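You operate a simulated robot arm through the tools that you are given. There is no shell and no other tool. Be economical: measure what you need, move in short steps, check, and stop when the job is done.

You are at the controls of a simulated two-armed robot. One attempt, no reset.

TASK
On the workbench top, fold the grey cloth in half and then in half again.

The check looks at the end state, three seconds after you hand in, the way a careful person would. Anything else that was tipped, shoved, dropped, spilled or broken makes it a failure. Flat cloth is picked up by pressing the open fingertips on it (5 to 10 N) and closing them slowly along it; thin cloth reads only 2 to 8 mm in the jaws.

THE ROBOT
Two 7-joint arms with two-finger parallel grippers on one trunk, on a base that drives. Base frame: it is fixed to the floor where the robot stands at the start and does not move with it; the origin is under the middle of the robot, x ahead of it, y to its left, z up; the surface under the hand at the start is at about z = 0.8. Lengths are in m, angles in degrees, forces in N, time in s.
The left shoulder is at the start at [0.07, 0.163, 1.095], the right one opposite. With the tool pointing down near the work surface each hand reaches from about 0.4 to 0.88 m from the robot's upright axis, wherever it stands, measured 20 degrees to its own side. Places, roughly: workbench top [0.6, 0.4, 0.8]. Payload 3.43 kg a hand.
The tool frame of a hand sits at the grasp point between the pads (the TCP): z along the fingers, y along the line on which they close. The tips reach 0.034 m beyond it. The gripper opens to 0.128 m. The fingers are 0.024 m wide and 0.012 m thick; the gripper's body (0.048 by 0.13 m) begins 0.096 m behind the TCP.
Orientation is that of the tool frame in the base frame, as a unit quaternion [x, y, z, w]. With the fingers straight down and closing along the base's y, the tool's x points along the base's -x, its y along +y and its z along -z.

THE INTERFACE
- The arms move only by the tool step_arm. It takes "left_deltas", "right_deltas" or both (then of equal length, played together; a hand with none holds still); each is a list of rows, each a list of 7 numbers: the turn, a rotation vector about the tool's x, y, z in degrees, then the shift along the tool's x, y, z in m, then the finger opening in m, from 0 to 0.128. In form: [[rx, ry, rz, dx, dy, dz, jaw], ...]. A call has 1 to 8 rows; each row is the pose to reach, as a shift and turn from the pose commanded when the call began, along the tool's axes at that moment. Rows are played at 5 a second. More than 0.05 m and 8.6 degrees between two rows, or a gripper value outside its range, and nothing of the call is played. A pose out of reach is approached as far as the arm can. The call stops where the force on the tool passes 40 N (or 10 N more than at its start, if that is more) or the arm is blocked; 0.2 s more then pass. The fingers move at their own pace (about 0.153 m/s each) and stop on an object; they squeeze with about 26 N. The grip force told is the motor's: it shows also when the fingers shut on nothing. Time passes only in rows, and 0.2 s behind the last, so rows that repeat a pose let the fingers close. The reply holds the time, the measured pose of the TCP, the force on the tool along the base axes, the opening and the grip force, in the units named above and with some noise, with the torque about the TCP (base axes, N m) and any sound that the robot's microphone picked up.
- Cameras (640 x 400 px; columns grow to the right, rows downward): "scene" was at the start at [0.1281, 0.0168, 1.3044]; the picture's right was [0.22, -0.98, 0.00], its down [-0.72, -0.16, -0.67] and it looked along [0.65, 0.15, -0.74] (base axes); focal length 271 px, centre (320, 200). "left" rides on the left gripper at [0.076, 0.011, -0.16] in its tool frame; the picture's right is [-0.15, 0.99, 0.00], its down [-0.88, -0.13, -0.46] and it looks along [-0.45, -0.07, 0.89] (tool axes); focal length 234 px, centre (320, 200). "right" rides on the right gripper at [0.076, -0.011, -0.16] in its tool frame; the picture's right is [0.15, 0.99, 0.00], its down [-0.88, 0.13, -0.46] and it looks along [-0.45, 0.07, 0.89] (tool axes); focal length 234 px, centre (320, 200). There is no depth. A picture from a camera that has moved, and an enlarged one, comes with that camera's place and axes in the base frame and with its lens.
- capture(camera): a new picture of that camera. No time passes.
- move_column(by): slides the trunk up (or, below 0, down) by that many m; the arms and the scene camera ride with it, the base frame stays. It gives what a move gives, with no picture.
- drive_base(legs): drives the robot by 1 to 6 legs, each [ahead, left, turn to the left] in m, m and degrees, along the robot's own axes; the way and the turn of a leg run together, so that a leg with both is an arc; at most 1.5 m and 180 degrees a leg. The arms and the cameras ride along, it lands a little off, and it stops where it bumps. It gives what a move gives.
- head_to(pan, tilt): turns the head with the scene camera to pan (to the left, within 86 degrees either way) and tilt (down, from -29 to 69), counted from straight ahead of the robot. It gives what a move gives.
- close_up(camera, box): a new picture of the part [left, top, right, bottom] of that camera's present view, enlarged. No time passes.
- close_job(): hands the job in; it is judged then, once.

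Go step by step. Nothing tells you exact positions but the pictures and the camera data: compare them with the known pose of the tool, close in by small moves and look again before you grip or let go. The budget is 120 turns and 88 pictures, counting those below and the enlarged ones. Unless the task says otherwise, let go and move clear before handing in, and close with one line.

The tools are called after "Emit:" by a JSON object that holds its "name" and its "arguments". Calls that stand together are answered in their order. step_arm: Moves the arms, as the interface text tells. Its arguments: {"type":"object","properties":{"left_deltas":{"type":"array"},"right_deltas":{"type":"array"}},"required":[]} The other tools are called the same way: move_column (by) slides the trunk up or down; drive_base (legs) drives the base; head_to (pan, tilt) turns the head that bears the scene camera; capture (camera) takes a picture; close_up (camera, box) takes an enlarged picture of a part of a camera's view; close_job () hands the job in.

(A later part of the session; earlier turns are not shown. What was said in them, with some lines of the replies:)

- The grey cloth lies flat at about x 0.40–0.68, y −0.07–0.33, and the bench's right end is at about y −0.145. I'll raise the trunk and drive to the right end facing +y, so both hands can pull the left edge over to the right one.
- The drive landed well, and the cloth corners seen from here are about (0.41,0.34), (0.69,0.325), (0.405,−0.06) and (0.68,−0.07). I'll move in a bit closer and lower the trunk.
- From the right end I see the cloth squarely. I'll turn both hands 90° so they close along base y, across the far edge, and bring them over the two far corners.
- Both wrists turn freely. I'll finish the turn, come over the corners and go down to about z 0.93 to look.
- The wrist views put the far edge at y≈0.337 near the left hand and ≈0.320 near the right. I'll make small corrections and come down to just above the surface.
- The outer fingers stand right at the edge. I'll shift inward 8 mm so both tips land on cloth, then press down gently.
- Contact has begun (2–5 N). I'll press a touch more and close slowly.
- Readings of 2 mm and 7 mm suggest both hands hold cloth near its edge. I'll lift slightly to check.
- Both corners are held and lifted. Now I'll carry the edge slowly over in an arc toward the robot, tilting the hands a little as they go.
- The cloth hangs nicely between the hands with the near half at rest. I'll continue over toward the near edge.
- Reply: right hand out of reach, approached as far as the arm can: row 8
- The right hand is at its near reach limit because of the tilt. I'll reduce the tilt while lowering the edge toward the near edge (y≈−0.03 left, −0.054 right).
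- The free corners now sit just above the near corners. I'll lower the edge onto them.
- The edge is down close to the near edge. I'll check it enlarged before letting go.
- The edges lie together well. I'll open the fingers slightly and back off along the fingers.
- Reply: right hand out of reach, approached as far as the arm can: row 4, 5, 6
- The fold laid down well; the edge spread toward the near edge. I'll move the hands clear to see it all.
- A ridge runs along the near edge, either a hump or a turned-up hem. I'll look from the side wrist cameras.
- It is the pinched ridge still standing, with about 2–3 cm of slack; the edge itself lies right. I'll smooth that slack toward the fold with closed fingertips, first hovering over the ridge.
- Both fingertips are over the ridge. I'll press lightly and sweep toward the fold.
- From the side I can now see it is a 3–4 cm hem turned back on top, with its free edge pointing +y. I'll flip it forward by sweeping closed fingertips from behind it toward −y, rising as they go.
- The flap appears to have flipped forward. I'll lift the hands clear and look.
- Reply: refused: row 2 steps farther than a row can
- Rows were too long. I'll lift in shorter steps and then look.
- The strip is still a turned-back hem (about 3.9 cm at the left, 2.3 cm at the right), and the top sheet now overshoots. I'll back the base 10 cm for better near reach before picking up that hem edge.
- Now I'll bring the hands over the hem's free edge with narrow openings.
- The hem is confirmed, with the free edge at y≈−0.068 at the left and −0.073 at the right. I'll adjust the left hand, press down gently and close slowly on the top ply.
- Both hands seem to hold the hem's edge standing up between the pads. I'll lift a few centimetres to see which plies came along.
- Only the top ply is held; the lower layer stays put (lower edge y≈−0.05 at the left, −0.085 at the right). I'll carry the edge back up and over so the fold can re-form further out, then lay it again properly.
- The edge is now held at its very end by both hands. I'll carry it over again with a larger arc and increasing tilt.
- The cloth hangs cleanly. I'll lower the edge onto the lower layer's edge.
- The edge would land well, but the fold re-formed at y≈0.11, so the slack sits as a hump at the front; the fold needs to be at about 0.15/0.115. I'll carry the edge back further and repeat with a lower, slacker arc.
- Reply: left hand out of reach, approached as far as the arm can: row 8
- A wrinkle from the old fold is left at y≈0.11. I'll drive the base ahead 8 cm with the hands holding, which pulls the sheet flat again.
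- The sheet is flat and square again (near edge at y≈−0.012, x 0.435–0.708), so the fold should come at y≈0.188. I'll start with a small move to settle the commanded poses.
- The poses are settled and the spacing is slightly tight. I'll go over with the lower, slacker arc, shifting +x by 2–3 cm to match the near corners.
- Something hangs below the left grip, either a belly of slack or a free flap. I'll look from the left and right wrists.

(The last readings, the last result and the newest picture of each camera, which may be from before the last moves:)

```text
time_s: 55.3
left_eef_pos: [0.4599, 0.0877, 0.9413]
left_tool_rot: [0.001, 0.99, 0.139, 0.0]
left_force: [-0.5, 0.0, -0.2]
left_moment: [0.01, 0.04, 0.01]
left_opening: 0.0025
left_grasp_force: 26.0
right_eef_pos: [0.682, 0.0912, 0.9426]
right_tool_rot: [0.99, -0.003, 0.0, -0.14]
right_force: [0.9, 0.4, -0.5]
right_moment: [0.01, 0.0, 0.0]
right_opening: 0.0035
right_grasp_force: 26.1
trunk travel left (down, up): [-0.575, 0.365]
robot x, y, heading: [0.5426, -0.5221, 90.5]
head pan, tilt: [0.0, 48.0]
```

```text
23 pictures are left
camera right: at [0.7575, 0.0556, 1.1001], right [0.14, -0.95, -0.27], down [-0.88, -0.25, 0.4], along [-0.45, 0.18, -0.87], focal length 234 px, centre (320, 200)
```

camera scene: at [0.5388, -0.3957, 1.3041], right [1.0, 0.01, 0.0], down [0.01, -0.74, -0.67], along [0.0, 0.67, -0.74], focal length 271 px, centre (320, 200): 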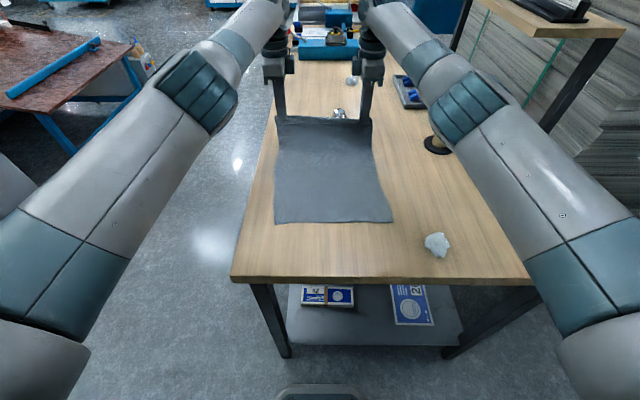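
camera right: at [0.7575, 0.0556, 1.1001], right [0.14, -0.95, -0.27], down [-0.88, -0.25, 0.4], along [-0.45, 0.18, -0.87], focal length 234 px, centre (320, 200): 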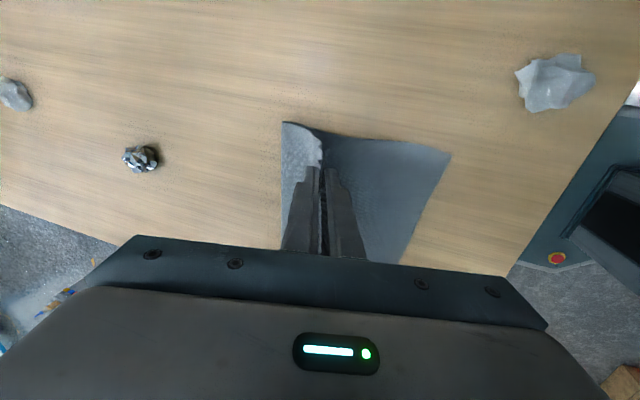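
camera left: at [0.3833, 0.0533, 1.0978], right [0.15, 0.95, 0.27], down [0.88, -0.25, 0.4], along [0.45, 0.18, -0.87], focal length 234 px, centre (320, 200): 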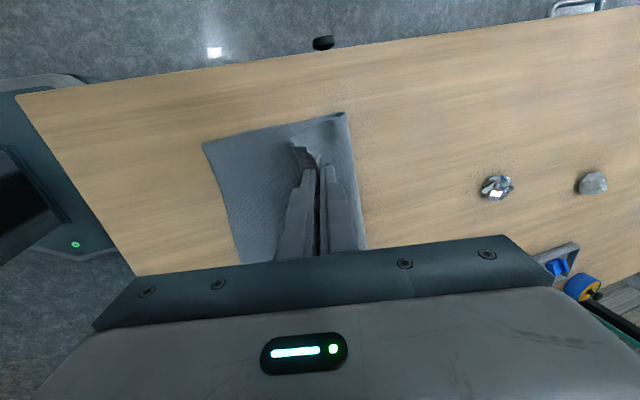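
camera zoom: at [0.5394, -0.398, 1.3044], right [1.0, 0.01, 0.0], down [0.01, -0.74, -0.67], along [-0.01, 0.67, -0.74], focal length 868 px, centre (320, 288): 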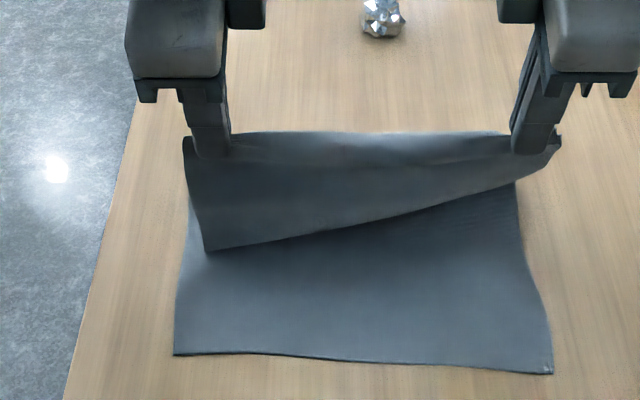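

The fold now sits at y≈0.17–0.185, where it should be. I'll lower the edge toward the near edge, drawing it taut at the end.

Emit:
{"name": "step_arm", "arguments": {"left_deltas": [[-3, 0, 0, 0, -0.022, 0.007, 0], [-6, 0, 0, 0, -0.0426, 0.0143, 0], [-9, 0, 0, 0, -0.062, 0.024, 0], [-12, 0, 0, 0, -0.0798, 0.0333, 0], [-14.5, 0, 0, 0, -0.095, 0.0435, 0], [-17, 0, 0, 0, -0.109, 0.0535, 0], [-20, 0, 0, 0, -0.1255, 0.061, 0], [-20, 0, 0, 0, -0.1348, 0.0612, 0]], "right_deltas": [[3, 0, 0, 0, 0.022, 0.007, 0], [6, 0, 0, 0, 0.0426, 0.0143, 0], [9, 0, 0, 0, 0.062, 0.024, 0], [12, 0, 0, 0, 0.0798, 0.0333, 0], [14.5, 0, 0, 0, 0.095, 0.0435, 0], [17, 0, 0, 0, 0.109, 0.0535, 0], [20, 0, 0, 0, 0.1255, 0.061, 0], [20, 0, 0, 0, 0.1288, 0.0617, 0]]}}

Emit:
{"name": "close_up", "arguments": {"camera": "left", "box": [180, 60, 460, 235]}}

Emit:
{"name": "close_up", "arguments": {"camera": "right", "box": [180, 60, 460, 235]}}

```text
time_s: 57.1
left_eef_pos: [0.4573, -0.0219, 0.8447]
left_tool_rot: [-0.001, 0.951, 0.308, -0.001]
left_force: [0.7, 0.4, 0.0]
left_moment: [-0.05, -0.01, -0.03]
left_opening: 0.0023
left_grasp_force: 25.8
right_eef_pos: [0.6812, -0.0152, 0.8481]
right_tool_rot: [0.951, -0.002, 0.001, -0.308]
right_force: [-0.3, -0.3, 0.3]
right_moment: [0.0, 0.05, 0.04]
right_opening: 0.0034
right_grasp_force: 26.1
trunk travel left (down, up): [-0.575, 0.365]
robot x, y, heading: [0.5377, -0.5243, 90.2]
head pan, tilt: [0.0, 48.0]
```

```text
2.29 times, centred on (320, 148) of left
camera zoom: at [0.3816, -0.1073, 0.9816], right [0.15, 0.8, 0.58], down [0.88, -0.37, 0.29], along [0.45, 0.47, -0.76], focal length 535 px, centre (320, 320)
```

zoom: 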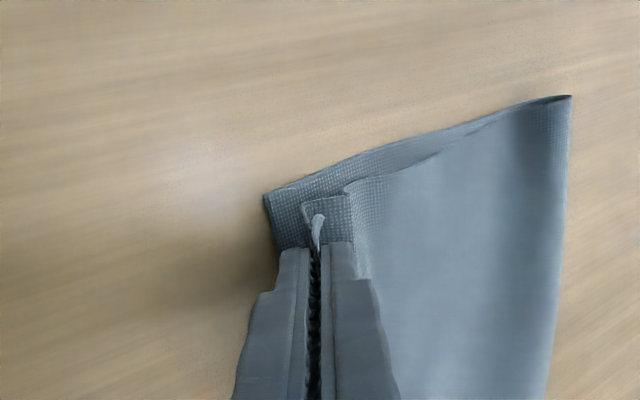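

```text
2.29 times, centred on (320, 148) of right
camera zoom: at [0.7556, -0.101, 0.9842], right [0.14, -0.8, -0.58], down [-0.88, -0.37, 0.29], along [-0.45, 0.47, -0.76], focal length 535 px, centre (320, 320)
```

zoom: 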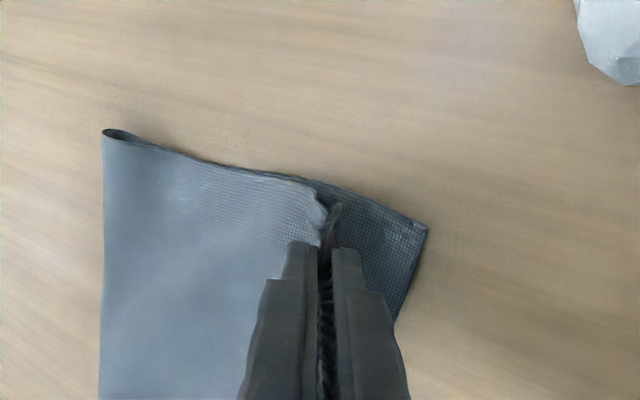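

The lower layer is now about 0.195 wide with the fold at 0.17–0.185, which is right. I'll stand the hands upright about their tips, so the gripped strip can be wiped forward after opening.

Emit:
{"name": "step_arm", "arguments": {"left_deltas": [[7.2, 0, 0, 0, 0.003, 0.0015, 0], [14.4, 0, 0, 0, 0.006, 0.004, 0], [21.6, 0, 0, 0, 0.009, 0.0065, 0], [28.8, 0, 0, 0, 0.011, 0.01, 0], [36, 0, 0, 0, 0.0122, 0.0138, 0]], "right_deltas": [[-7.2, 0, 0, 0, 0.0, 0.001, 0], [-14.4, 0, 0, 0, -0.001, 0.003, 0], [-21.6, 0, 0, 0, -0.002, 0.0055, 0], [-28.8, 0, 0, 0, -0.003, 0.0085, 0], [-36, 0, 0, 0, -0.004, 0.0116, 0]]}}

Emit:
{"name": "close_up", "arguments": {"camera": "left", "box": [220, 80, 460, 230]}}

Emit:
{"name": "close_up", "arguments": {"camera": "right", "box": [180, 80, 420, 230]}}

```text
time_s: 58.3
left_eef_pos: [0.4588, -0.0054, 0.8423]
left_tool_rot: [0.001, 1.0, 0.0, 0.0]
left_force: [0.4, 1.3, 7.7]
left_moment: [0.09, 0.04, -0.01]
left_opening: 0.0026
left_grasp_force: 26.2
right_eef_pos: [0.6801, -0.0037, 0.8407]
right_tool_rot: [1.0, -0.003, 0.0, 0.0]
right_force: [-0.1, -0.2, -0.4]
right_moment: [0.02, 0.02, 0.0]
right_opening: 0.0034
right_grasp_force: 26.1
trunk travel left (down, up): [-0.575, 0.365]
robot x, y, heading: [0.5361, -0.5287, 90.3]
head pan, tilt: [0.0, 48.0]
```

```text
2.67 times, centred on (340, 155) of left
camera zoom: at [0.383, 0.0062, 1.0018], right [0.15, 0.99, 0.0], down [0.88, -0.13, 0.46], along [0.45, -0.07, -0.89], focal length 624 px, centre (267, 320)
```

zoom: 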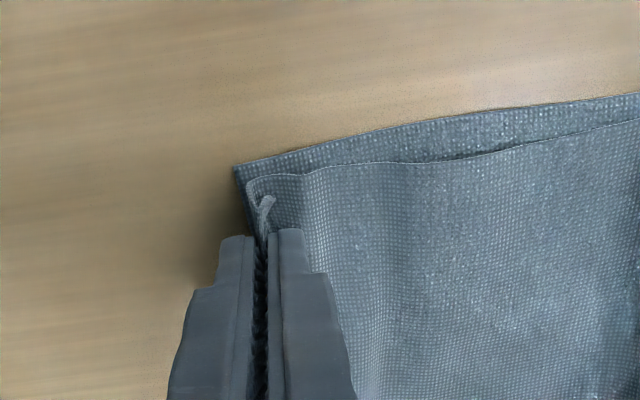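

```text
2.67 times, centred on (300, 155) of right
camera zoom: at [0.7561, 0.0055, 1.0004], right [0.14, -0.99, 0.0], down [-0.88, -0.12, 0.46], along [-0.45, -0.07, -0.89], focal length 624 px, centre (373, 320)
```

zoom: 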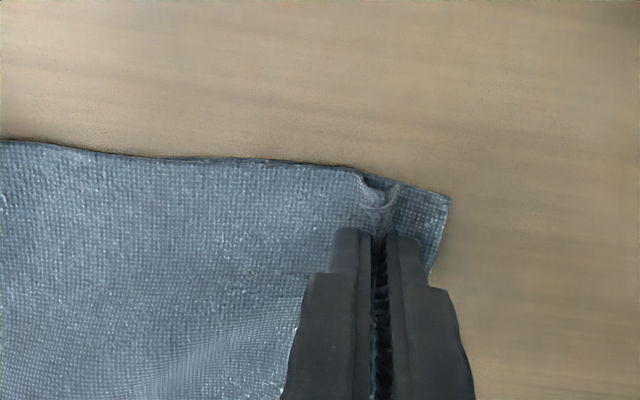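

The strips stand upright in the jaws. I'll open slightly and then drive the base back so the rear fingers wipe the strips forward.

Emit:
{"name": "step_arm", "arguments": {"left_deltas": [[0, 0, 0, 0, 0, -0.003, 0.006], [0, 0, 0, 0, 0, -0.004, 0.012], [0, 0, 0, 0, 0, -0.004, 0.014]], "right_deltas": [[0, 0, 0, 0, 0, 0, 0.007], [0, 0, 0, 0, 0, -0.001, 0.012], [0, 0, 0, 0, 0, -0.001, 0.014]]}}

Emit:
{"name": "drive_base", "arguments": {"legs": [[-0.07, 0, 0]]}}

Emit:
{"name": "close_up", "arguments": {"camera": "left", "box": [220, 80, 460, 230]}}

Emit:
{"name": "close_up", "arguments": {"camera": "right", "box": [180, 80, 420, 230]}}

```text
time_s: 59.1
left_eef_pos: [0.459, -0.0057, 0.8458]
left_tool_rot: [0.001, 1.0, -0.001, 0.0]
left_force: [-0.9, 0.4, 0.4]
left_moment: [0.04, -0.01, -0.02]
left_opening: 0.0138
left_grasp_force: 0.0
right_eef_pos: [0.6809, -0.005, 0.8409]
right_tool_rot: [1.0, -0.003, 0.0, 0.0]
right_force: [0.4, -0.5, 0.6]
right_moment: [-0.05, 0.02, 0.02]
right_opening: 0.0139
right_grasp_force: 0.0
trunk travel left (down, up): [-0.575, 0.365]
robot x, y, heading: [0.5383, -0.5245, 90.5]
head pan, tilt: [0.0, 48.0]
```

```text
time_s: 60.1
left_eef_pos: [0.4593, -0.0748, 0.8466]
left_tool_rot: [0.001, 1.0, 0.0, 0.0]
left_force: [0.7, -1.1, -0.2]
left_moment: [0.02, 0.01, -0.02]
left_opening: 0.0142
left_grasp_force: 0.0
right_eef_pos: [0.6824, -0.0742, 0.8439]
right_tool_rot: [1.0, -0.002, 0.0, 0.0]
right_force: [-0.4, -0.2, -0.1]
right_moment: [0.03, 0.02, 0.0]
right_opening: 0.0141
right_grasp_force: 0.0
trunk travel left (down, up): [-0.575, 0.365]
robot x, y, heading: [0.5421, -0.5971, 90.3]
head pan, tilt: [0.0, 48.0]
```

```text
2.67 times, centred on (340, 155) of left
camera zoom: at [0.3836, -0.0646, 1.0063], right [0.15, 0.99, 0.0], down [0.88, -0.13, 0.46], along [0.45, -0.07, -0.89], focal length 624 px, centre (267, 320)
```

zoom: 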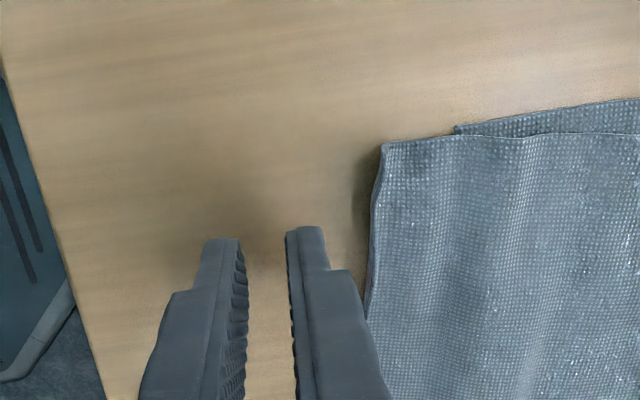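

```text
2.67 times, centred on (300, 155) of right
camera zoom: at [0.7575, -0.0653, 1.0022], right [0.14, -0.99, 0.0], down [-0.88, -0.13, 0.46], along [-0.45, -0.06, -0.89], focal length 624 px, centre (373, 320)
```

zoom: 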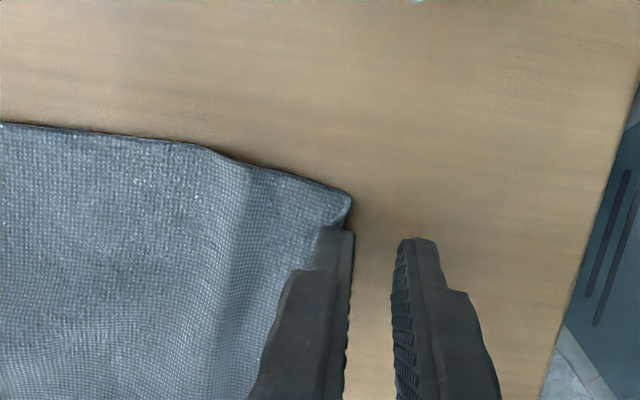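

The strips are wiped forward. I'll lift the hands clear and view the whole fold.

Emit:
{"name": "step_arm", "arguments": {"left_deltas": [[0, 0, 0, 0.0, 0, -0.045, 0.014], [0, 0, 0, 0.04, 0, -0.07, 0.014], [0, 0, 0, 0.085, 0, -0.085, 0.014], [0, 0, 0, 0.13, 0, -0.1, 0.014]], "right_deltas": [[0, 0, 0, 0.0, 0, -0.045, 0.014], [0, 0, 0, 0.04, 0, -0.07, 0.014], [0, 0, 0, 0.085, 0, -0.085, 0.014], [0, 0, 0, 0.13, 0, -0.1, 0.014]]}}

Emit:
{"name": "close_up", "arguments": {"camera": "scene", "box": [240, 110, 400, 210]}}

```text
time_s: 61.1
left_eef_pos: [0.3299, -0.0766, 0.9474]
left_tool_rot: [0.001, 1.0, 0.001, -0.001]
left_force: [-0.3, -0.3, 1.0]
left_moment: [0.04, 0.0, -0.01]
left_opening: 0.0138
left_grasp_force: 0.1
right_eef_pos: [0.8133, -0.0752, 0.9429]
right_tool_rot: [1.0, -0.003, -0.001, -0.001]
right_force: [-0.2, -0.5, -0.2]
right_moment: [0.05, -0.02, 0.01]
right_opening: 0.0141
right_grasp_force: 0.2
trunk travel left (down, up): [-0.575, 0.365]
robot x, y, heading: [0.5369, -0.5935, 90.3]
head pan, tilt: [0.0, 48.0]
```

```text
4.00 times, centred on (320, 160) of scene
camera zoom: at [0.5396, -0.4682, 1.3044], right [1.0, 0.01, 0.0], down [0.0, -0.74, -0.67], along [0.0, 0.67, -0.74], focal length 1085 px, centre (320, 360)
```

zoom: 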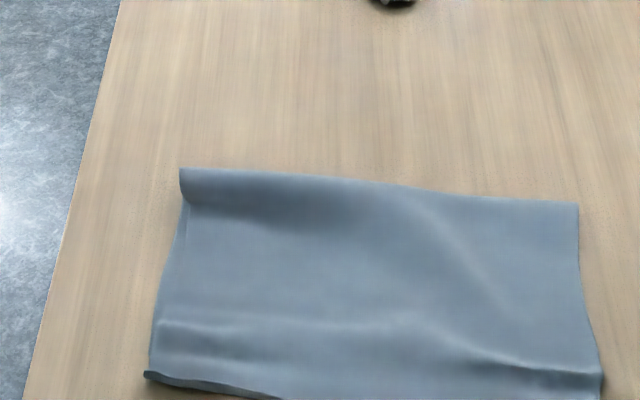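

Emit:
{"name": "close_up", "arguments": {"camera": "scene", "box": [250, 145, 400, 239]}}

```text
4.26 times, centred on (325, 192) of scene
camera zoom: at [0.5396, -0.4682, 1.3044], right [1.0, 0.01, 0.0], down [0.0, -0.74, -0.67], along [0.0, 0.67, -0.74], focal length 1154 px, centre (299, 234)
```

zoom: 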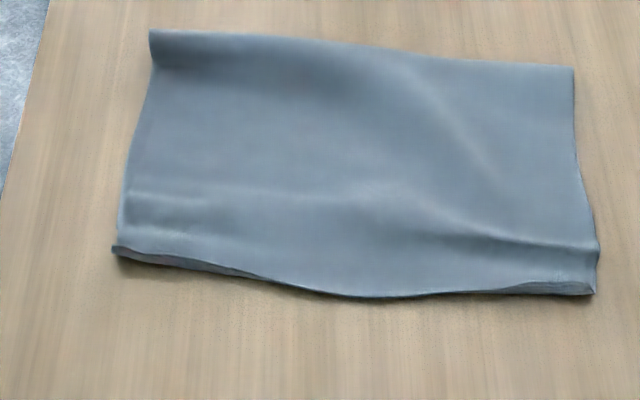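

The first fold is good: about 0.20 wide, edges aligned, lying at x 0.43–0.72, y −0.05–0.18. Now I'll drive back to the front of the bench to fold the far short edge toward me.

Emit:
{"name": "drive_base", "arguments": {"legs": [[-0.15, 0, 0], [0, 0.62, 0], [0, 0, -90], [0, 0.8, 0]]}}

Emit:
{"name": "capture", "arguments": {"camera": "scene"}}

```text
time_s: 73.3
left_eef_pos: [0.5015, 0.2408, 0.946]
left_tool_rot: [0.727, 0.687, 0.0, 0.0]
left_force: [-1.0, -0.7, -0.6]
left_moment: [-0.03, 0.01, -0.01]
left_opening: 0.0138
left_grasp_force: 0.1
right_eef_pos: [0.4761, -0.2394, 0.9431]
right_tool_rot: [-0.686, 0.728, 0.0, 0.0]
right_force: [-0.9, 0.6, 0.0]
right_moment: [-0.02, 0.0, 0.0]
right_opening: 0.0142
right_grasp_force: 0.0
trunk travel left (down, up): [-0.575, 0.365]
robot x, y, heading: [-0.03, 0.0592, -2.6]
head pan, tilt: [0.0, 48.0]
```

```text
14 pictures are left
camera scene: at [0.1004, 0.0527, 1.3042], right [-0.05, -1.0, 0.0], down [-0.74, 0.03, -0.67], along [0.67, -0.03, -0.74], focal length 271 px, centre (320, 200)
```

scene: 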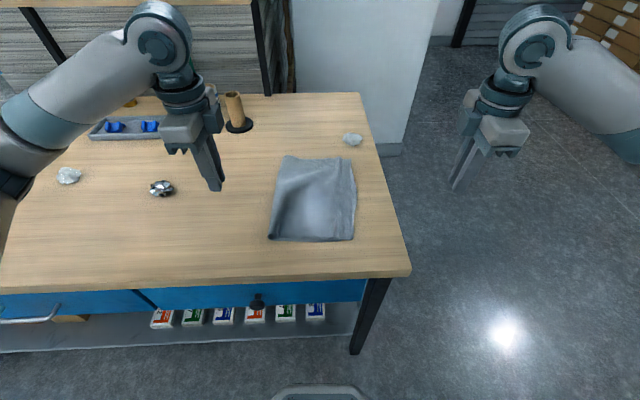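

The cloth's far edge runs from (0.733,0.134) to (0.709,−0.061). I'll line the base up square to it.

Emit:
{"name": "drive_base", "arguments": {"legs": [[-0.04, 0.065, -4]]}}

```text
time_s: 74.4
left_eef_pos: [0.4778, 0.2717, 0.9461]
left_tool_rot: [0.75, 0.662, 0.0, 0.001]
left_force: [-0.1, -0.2, -0.4]
left_moment: [-0.07, -0.02, 0.0]
left_opening: 0.0142
left_grasp_force: 0.1
right_eef_pos: [0.4179, -0.2065, 0.9427]
right_tool_rot: [-0.66, 0.751, 0.0, -0.001]
right_force: [-0.4, 0.1, 0.6]
right_moment: [-0.03, 0.0, 0.02]
right_opening: 0.014
right_grasp_force: 0.1
trunk travel left (down, up): [-0.575, 0.365]
robot x, y, heading: [-0.0634, 0.1239, -6.8]
head pan, tilt: [0.0, 48.0]
```

Now I'll bring both hands over the far edge, each about 25 mm in from its corner, high first.

Emit:
{"name": "step_arm", "arguments": {"left_deltas": [[0, 0, 0, -0.019, 0.036, 0, 0.04], [0, 0, 0, -0.038, 0.072, 0, 0.04], [0, 0, 0, -0.057, 0.108, 0, 0.04], [0, 0, 0, -0.075, 0.145, 0, 0.04], [0, 0, 0, -0.094, 0.181, 0, 0.04], [0, 0, 0, -0.113, 0.217, 0, 0.04], [0, 0, 0, -0.132, 0.253, 0, 0.04]], "right_deltas": [[0, 0, 0, -0.029, -0.036, 0, 0.04], [0, 0, 0, -0.058, -0.073, 0, 0.04], [0, 0, 0, -0.087, -0.109, 0, 0.04], [0, 0, 0, -0.116, -0.146, 0, 0.04], [0, 0, 0, -0.146, -0.183, 0, 0.04], [0, 0, 0, -0.175, -0.219, 0, 0.04], [0, 0, 0, -0.204, -0.2557, 0, 0.04]]}}

Emit:
{"name": "step_arm", "arguments": {"left_deltas": [[0, 0, 0, 0, 0, 0.04, 0.04], [0, 0, 0, 0, 0, 0.075, 0.04]], "right_deltas": [[0, 0, 0, 0, 0, 0.04, 0.04], [0, 0, 0, 0, 0, 0.075, 0.04]]}}

Emit:
{"name": "capture", "arguments": {"camera": "left"}}

Emit:
{"name": "capture", "arguments": {"camera": "right"}}

```text
time_s: 76.0
left_eef_pos: [0.7121, 0.1105, 0.9457]
left_tool_rot: [0.75, 0.661, 0.0, 0.0]
left_force: [0.9, 0.4, -0.2]
left_moment: [0.01, 0.01, -0.03]
left_opening: 0.0399
left_grasp_force: 0.1
right_eef_pos: [0.7005, -0.0399, 0.9409]
right_tool_rot: [-0.66, 0.751, -0.001, -0.001]
right_force: [0.4, -0.3, -0.4]
right_moment: [0.0, 0.05, -0.02]
right_opening: 0.0398
right_grasp_force: 0.0
trunk travel left (down, up): [-0.575, 0.365]
robot x, y, heading: [-0.0616, 0.1252, -6.8]
head pan, tilt: [0.0, 48.0]
```

```text
time_s: 76.6
left_eef_pos: [0.7123, 0.1087, 0.8702]
left_tool_rot: [0.75, 0.662, 0.002, 0.001]
left_force: [-0.4, 0.7, -0.4]
left_moment: [0.02, 0.01, 0.0]
left_opening: 0.0399
left_grasp_force: 0.0
right_eef_pos: [0.7019, -0.0399, 0.8683]
right_tool_rot: [-0.66, 0.751, 0.0, 0.001]
right_force: [0.1, -0.4, -0.2]
right_moment: [-0.01, -0.02, 0.0]
right_opening: 0.0397
right_grasp_force: 0.1
trunk travel left (down, up): [-0.575, 0.365]
robot x, y, heading: [-0.0633, 0.1281, -6.9]
head pan, tilt: [0.0, 48.0]
```

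```text
13 pictures are left
camera left: at [0.7329, 0.1815, 1.0302], right [0.96, -0.27, 0.0], down [-0.24, -0.86, 0.45], along [-0.12, -0.44, -0.89], focal length 234 px, centre (320, 200)
```

left: 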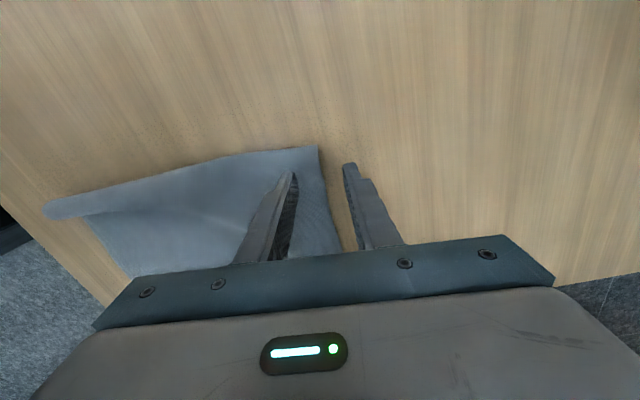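

```text
12 pictures are left
camera right: at [0.7021, -0.1182, 1.0276], right [-1.0, -0.02, 0.0], down [-0.02, 0.89, 0.46], along [-0.01, 0.46, -0.89], focal length 234 px, centre (320, 200)
```

right: 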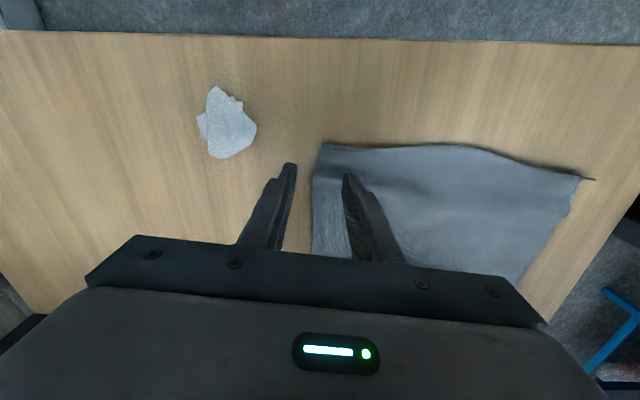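

The far edge is at x≈0.714 (left hand) and 0.701 (right hand), so the outer fingers stand too far out. I'll shift back, narrow the openings to 30 mm and go down to contact.

Emit:
{"name": "step_arm", "arguments": {"left_deltas": [[0, 0, 0, 0, -0.01, 0, 0.03], [0, 0, 0, 0, -0.01, 0.02, 0.03], [0, 0, 0, 0, -0.01, 0.032, 0.03], [0, 0, 0, 0, -0.01, 0.035, 0.03]], "right_deltas": [[0, 0, 0, 0, 0.013, 0, 0.03], [0, 0, 0, 0, 0.013, 0.018, 0.03], [0, 0, 0, 0, 0.013, 0.03, 0.03], [0, 0, 0, 0, 0.013, 0.033, 0.03]]}}

```text
time_s: 77.6
left_eef_pos: [0.701, 0.1104, 0.8367]
left_tool_rot: [0.75, 0.661, 0.001, 0.0]
left_force: [0.5, 0.8, -0.5]
left_moment: [0.0, -0.03, -0.01]
left_opening: 0.0295
left_grasp_force: 0.1
right_eef_pos: [0.6865, -0.0372, 0.8366]
right_tool_rot: [-0.66, 0.752, 0.0, -0.001]
right_force: [0.7, 0.4, 8.1]
right_moment: [0.03, 0.0, -0.01]
right_opening: 0.0299
right_grasp_force: 0.1
trunk travel left (down, up): [-0.575, 0.365]
robot x, y, heading: [-0.0639, 0.1249, -6.4]
head pan, tilt: [0.0, 48.0]
```

Emit:
{"name": "step_arm", "arguments": {"left_deltas": [[0, 0, 0, 0, 0, 0.0025, 0.03], [0, 0, 0, 0, -0.0025, 0.0025, 0.025], [0, 0, 0, 0, -0.005, 0.0025, 0.02], [0, 0, 0, 0, -0.0075, 0.0025, 0.015], [0, 0, 0, 0, -0.01, 0.0025, 0.01], [0, 0, 0, 0, -0.0125, 0.0025, 0.005], [0, 0, 0, 0, -0.0125, 0.0025, 0.0], [0, 0, 0, 0, -0.0125, 0.0025, 0.0]], "right_deltas": [[0, 0, 0, 0, 0, 0.0007, 0.03], [0, 0, 0, 0, 0.0025, 0.0007, 0.025], [0, 0, 0, 0, 0.005, 0.0007, 0.02], [0, 0, 0, 0, 0.0075, 0.0007, 0.015], [0, 0, 0, 0, 0.01, 0.0007, 0.01], [0, 0, 0, 0, 0.0125, 0.0007, 0.005], [0, 0, 0, 0, 0.0125, 0.0007, 0.0], [0, 0, 0, 0, 0.0125, 0.0007, 0.0]]}}

Emit:
{"name": "step_arm", "arguments": {"left_deltas": [[0, 0, 0, 0, 0, -0.015, 0], [0, 0, 0, 0, -0.006, -0.035, 0], [0, 0, 0, 0, -0.015, -0.06, 0]], "right_deltas": [[0, 0, 0, 0, 0, -0.015, 0], [0, 0, 0, 0, 0.006, -0.035, 0], [0, 0, 0, 0, 0.015, -0.06, 0]]}}

Emit:
{"name": "capture", "arguments": {"camera": "left"}}

```text
time_s: 79.4
left_eef_pos: [0.6877, 0.1112, 0.8349]
left_tool_rot: [0.75, 0.661, 0.001, 0.001]
left_force: [2.9, -1.2, 8.6]
left_moment: [-0.01, 0.01, 0.0]
left_opening: 0.0031
left_grasp_force: 25.8
right_eef_pos: [0.6718, -0.0346, 0.8351]
right_tool_rot: [-0.66, 0.751, -0.002, 0.001]
right_force: [5.5, 0.0, 20.5]
right_moment: [0.0, -0.17, 0.03]
right_opening: 0.0037
right_grasp_force: 26.5
trunk travel left (down, up): [-0.575, 0.365]
robot x, y, heading: [-0.0628, 0.1263, -6.7]
head pan, tilt: [0.0, 48.0]
```

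```text
time_s: 80.2
left_eef_pos: [0.6742, 0.1135, 0.8947]
left_tool_rot: [0.75, 0.661, 0.0, 0.0]
left_force: [-0.2, -2.9, -0.5]
left_moment: [-0.11, -0.03, 0.03]
left_opening: 0.0028
left_grasp_force: 25.5
right_eef_pos: [0.6564, -0.0337, 0.8953]
right_tool_rot: [-0.66, 0.751, 0.0, -0.001]
right_force: [0.4, 3.2, 0.3]
right_moment: [0.11, -0.04, -0.01]
right_opening: 0.0036
right_grasp_force: 25.9
trunk travel left (down, up): [-0.575, 0.365]
robot x, y, heading: [-0.0611, 0.1279, -6.7]
head pan, tilt: [0.0, 48.0]
```

```text
11 pictures are left
camera left: at [0.6941, 0.1869, 1.0541], right [0.96, -0.27, 0.0], down [-0.24, -0.86, 0.46], along [-0.12, -0.44, -0.89], focal length 234 px, centre (320, 200)
```

left: 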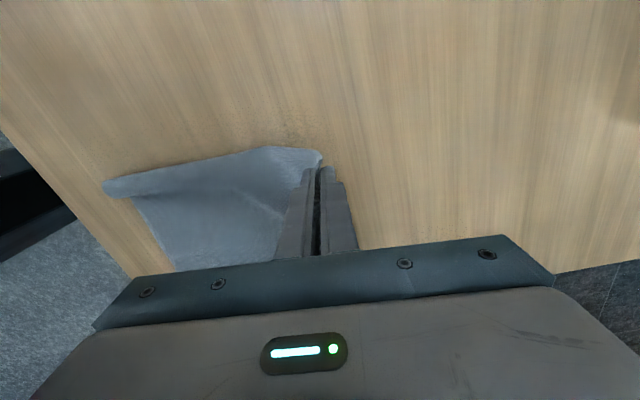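

Nothing seems to be left behind on the left side. I'll check the right hand, where the layers' free corners are.

Emit:
{"name": "close_up", "arguments": {"camera": "right", "box": [220, 80, 500, 255]}}

```text
2.29 times, centred on (360, 168) of right
camera zoom: at [0.6579, -0.1115, 1.0539], right [-1.0, -0.02, 0.0], down [-0.02, 0.89, 0.46], along [-0.01, 0.46, -0.89], focal length 535 px, centre (229, 274)
```

zoom: 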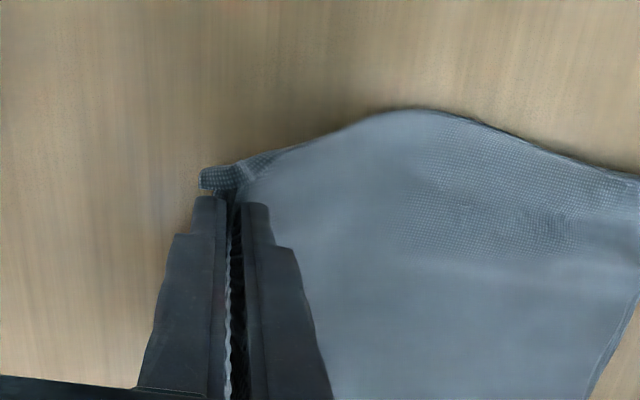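

Both plies are lifted. I'll carry the edge toward me with a low, slack arc, keeping the hands upright.

Emit:
{"name": "step_arm", "arguments": {"left_deltas": [[0, 0, 0, -0.003, -0.015, -0.013, 0], [0, 0, 0, -0.003, -0.03, -0.024, 0], [0, 0, 0, -0.003, -0.05, -0.031, 0], [0, 0, 0, -0.003, -0.07, -0.034, 0], [0, 0, 0, -0.003, -0.09, -0.035, 0], [0, 0, 0, -0.003, -0.11, -0.034, 0], [0, 0, 0, -0.003, -0.128, -0.029, 0], [0, 0, 0, -0.003, -0.145, -0.022, 0]], "right_deltas": [[0, 0, 0, -0.003, 0.015, -0.013, 0], [0, 0, 0, -0.003, 0.03, -0.024, 0], [0, 0, 0, -0.003, 0.05, -0.031, 0], [0, 0, 0, -0.003, 0.07, -0.034, 0], [0, 0, 0, -0.003, 0.09, -0.035, 0], [0, 0, 0, -0.003, 0.11, -0.034, 0], [0, 0, 0, -0.003, 0.128, -0.029, 0], [0, 0, 0, -0.003, 0.145, -0.022, 0]]}}

Emit:
{"name": "capture", "arguments": {"camera": "left"}}

```text
time_s: 82.0
left_eef_pos: [0.5299, 0.1278, 0.9171]
left_tool_rot: [0.75, 0.661, 0.0, 0.001]
left_force: [-0.5, -0.2, 0.4]
left_moment: [-0.01, 0.0, 0.0]
left_opening: 0.0027
left_grasp_force: 25.8
right_eef_pos: [0.5156, -0.011, 0.917]
right_tool_rot: [-0.66, 0.751, 0.001, -0.001]
right_force: [0.3, -1.0, 0.1]
right_moment: [0.01, -0.03, 0.0]
right_opening: 0.0035
right_grasp_force: 25.9
trunk travel left (down, up): [-0.575, 0.365]
robot x, y, heading: [-0.0632, 0.1243, -6.5]
head pan, tilt: [0.0, 48.0]
```

```text
9 pictures are left
camera left: at [0.5508, 0.2017, 1.0763], right [0.96, -0.27, 0.0], down [-0.24, -0.86, 0.46], along [-0.12, -0.44, -0.89], focal length 234 px, centre (320, 200)
```

left: 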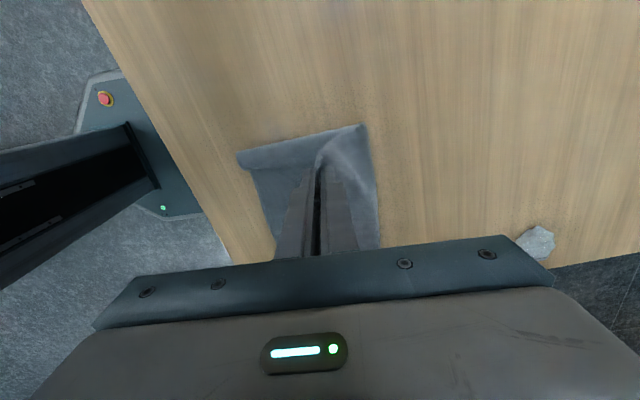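

The fold lies at x≈0.588, slightly far out (ideal 0.57). I'll come down along a taut line so it settles at the middle, ending with the tips just short of the near edge.

Emit:
{"name": "step_arm", "arguments": {"left_deltas": [[0, 0, 0, 0, -0.025, 0.0, 0], [0, 0, 0, 0, -0.055, 0.015, 0], [0, 0, 0, 0, -0.065, 0.033, 0], [0, 0, 0, 0, -0.073, 0.048, 0], [0, 0, 0, 0, -0.077, 0.063, 0], [0, 0, 0, 0, -0.078, 0.072, 0]], "right_deltas": [[0, 0, 0, 0, 0.022, 0.0, 0], [0, 0, 0, 0, 0.048, 0.015, 0], [0, 0, 0, 0, 0.057, 0.033, 0], [0, 0, 0, 0, 0.064, 0.048, 0], [0, 0, 0, 0, 0.067, 0.063, 0], [0, 0, 0, 0, 0.068, 0.072, 0]]}}

Emit:
{"name": "close_up", "arguments": {"camera": "left", "box": [200, 60, 480, 235]}}

```text
time_s: 83.4
left_eef_pos: [0.4537, 0.1375, 0.8428]
left_tool_rot: [0.75, 0.662, 0.001, 0.0]
left_force: [-0.8, -0.8, 1.2]
left_moment: [0.02, -0.01, -0.02]
left_opening: 0.0028
left_grasp_force: 26.2
right_eef_pos: [0.4475, -0.0019, 0.8432]
right_tool_rot: [-0.66, 0.751, 0.0, 0.0]
right_force: [0.9, 0.4, 1.0]
right_moment: [0.0, 0.0, 0.0]
right_opening: 0.0034
right_grasp_force: 25.7
trunk travel left (down, up): [-0.575, 0.365]
robot x, y, heading: [-0.0633, 0.1249, -6.8]
head pan, tilt: [0.0, 48.0]
```

```text
2.29 times, centred on (340, 148) of left
camera zoom: at [0.4734, 0.211, 1.0033], right [0.96, -0.27, 0.0], down [-0.24, -0.86, 0.46], along [-0.12, -0.44, -0.89], focal length 535 px, centre (274, 320)
```

zoom: 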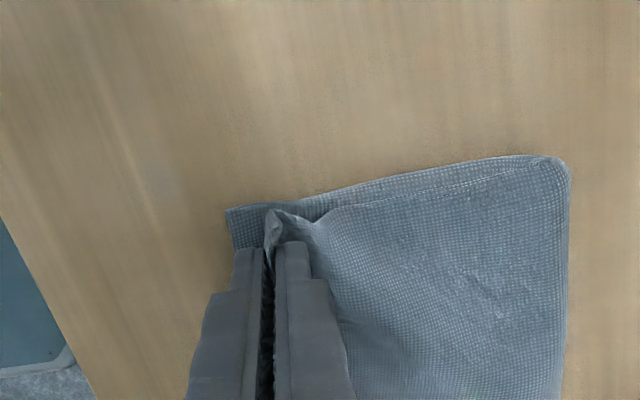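

This is very well placed: the lower corner is at (0.442,0.162) and the fold at x≈0.567. I'll open slightly, raise a touch and wipe the strips toward me.

Emit:
{"name": "step_arm", "arguments": {"left_deltas": [[0, 0, 0, 0, 0, -0.002, 0.007], [0, 0, 0, 0, 0, -0.004, 0.014], [0, 0, 0, 0, 0, -0.004, 0.015], [0, 0, 0, 0, -0.014, -0.004, 0.015], [0, 0, 0, 0, -0.028, -0.004, 0.015], [0, 0, 0, 0, -0.042, -0.004, 0.015], [0, 0, 0, 0, -0.056, -0.005, 0.015]], "right_deltas": [[0, 0, 0, 0, 0, -0.002, 0.007], [0, 0, 0, 0, 0, -0.004, 0.014], [0, 0, 0, 0, 0, -0.004, 0.015], [0, 0, 0, 0, 0.014, -0.004, 0.015], [0, 0, 0, 0, 0.028, -0.004, 0.015], [0, 0, 0, 0, 0.042, -0.004, 0.015], [0, 0, 0, 0, 0.056, -0.005, 0.015]]}}

Emit:
{"name": "step_arm", "arguments": {"left_deltas": [[0, 0, 0, 0.0, 0, -0.045, 0.015], [0, 0, 0, 0.04, 0, -0.07, 0.015], [0, 0, 0, 0.08, 0.01, -0.09, 0.015]], "right_deltas": [[0, 0, 0, 0.0, 0, -0.045, 0.015], [0, 0, 0, 0.04, 0, -0.07, 0.015], [0, 0, 0, 0.08, -0.01, -0.09, 0.015]]}}

Emit:
{"name": "close_up", "arguments": {"camera": "scene", "box": [240, 170, 400, 270]}}

```text
time_s: 85.0
left_eef_pos: [0.3976, 0.1447, 0.8494]
left_tool_rot: [0.75, 0.662, 0.0, 0.0]
left_force: [-0.6, 0.7, -0.2]
left_moment: [-0.03, 0.01, -0.01]
left_opening: 0.0148
left_grasp_force: 0.1
right_eef_pos: [0.3927, 0.0067, 0.85]
right_tool_rot: [-0.66, 0.751, 0.001, 0.0]
right_force: [0.2, -0.1, 0.3]
right_moment: [0.03, -0.04, 0.02]
right_opening: 0.015
right_grasp_force: 0.0
trunk travel left (down, up): [-0.575, 0.365]
robot x, y, heading: [-0.0647, 0.1272, -6.7]
head pan, tilt: [0.0, 48.0]
```

```text
time_s: 85.8
left_eef_pos: [0.4169, 0.2258, 0.9388]
left_tool_rot: [0.751, 0.661, 0.001, 0.001]
left_force: [0.1, -0.4, -0.3]
left_moment: [0.0, -0.01, 0.0]
left_opening: 0.0151
left_grasp_force: 0.0
right_eef_pos: [0.3934, -0.0767, 0.9408]
right_tool_rot: [-0.66, 0.751, 0.001, 0.0]
right_force: [0.4, 0.0, -1.1]
right_moment: [0.02, -0.03, 0.01]
right_opening: 0.015
right_grasp_force: 0.1
trunk travel left (down, up): [-0.575, 0.365]
robot x, y, heading: [-0.0658, 0.1295, -6.5]
head pan, tilt: [0.0, 48.0]
```

```text
4.00 times, centred on (320, 220) of scene
camera zoom: at [0.0642, 0.1109, 1.3042], right [-0.12, -0.99, 0.0], down [-0.74, 0.09, -0.67], along [0.67, -0.08, -0.74], focal length 1085 px, centre (320, 120)
```

zoom: 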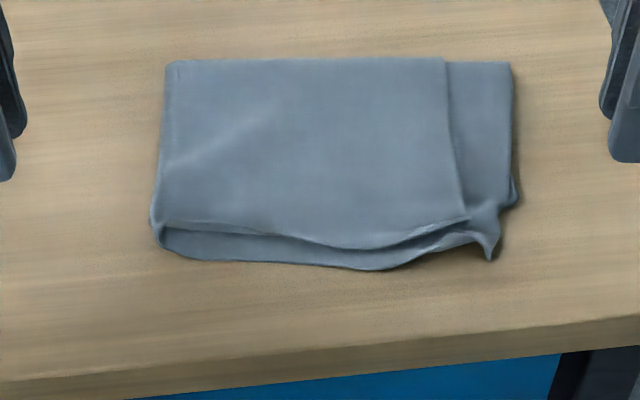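

The cloth now lies as a compact four-layer packet, about 0.13 × 0.21 m, well inside the bench edge, with the layers off by a few cm along the right and near edges. I'll do one last check of the whole bench before handing in.

Emit:
{"name": "capture", "arguments": {"camera": "scene"}}

```text
6 pictures are left
camera scene: at [0.0642, 0.1109, 1.3042], right [-0.12, -0.99, 0.0], down [-0.74, 0.09, -0.67], along [0.67, -0.08, -0.74], focal length 271 px, centre (320, 200)
```

scene: 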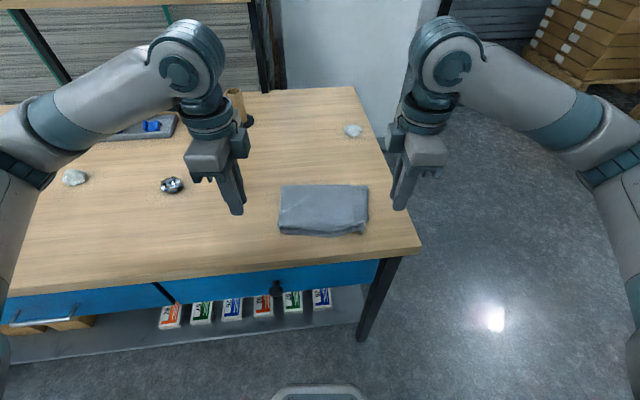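

The cloth is folded in quarters, the other things on the bench look untouched, and both hands are open and clear. I'm handing in.

Emit:
{"name": "close_job", "arguments": {}}

```text
The job is handed in.
```

The grey cloth is folded in half and in half again on the workbench top, about 0.13 × 0.21 m, but the layers are uneven: about 4 cm off along the right edge and about 2 cm along the near edge.
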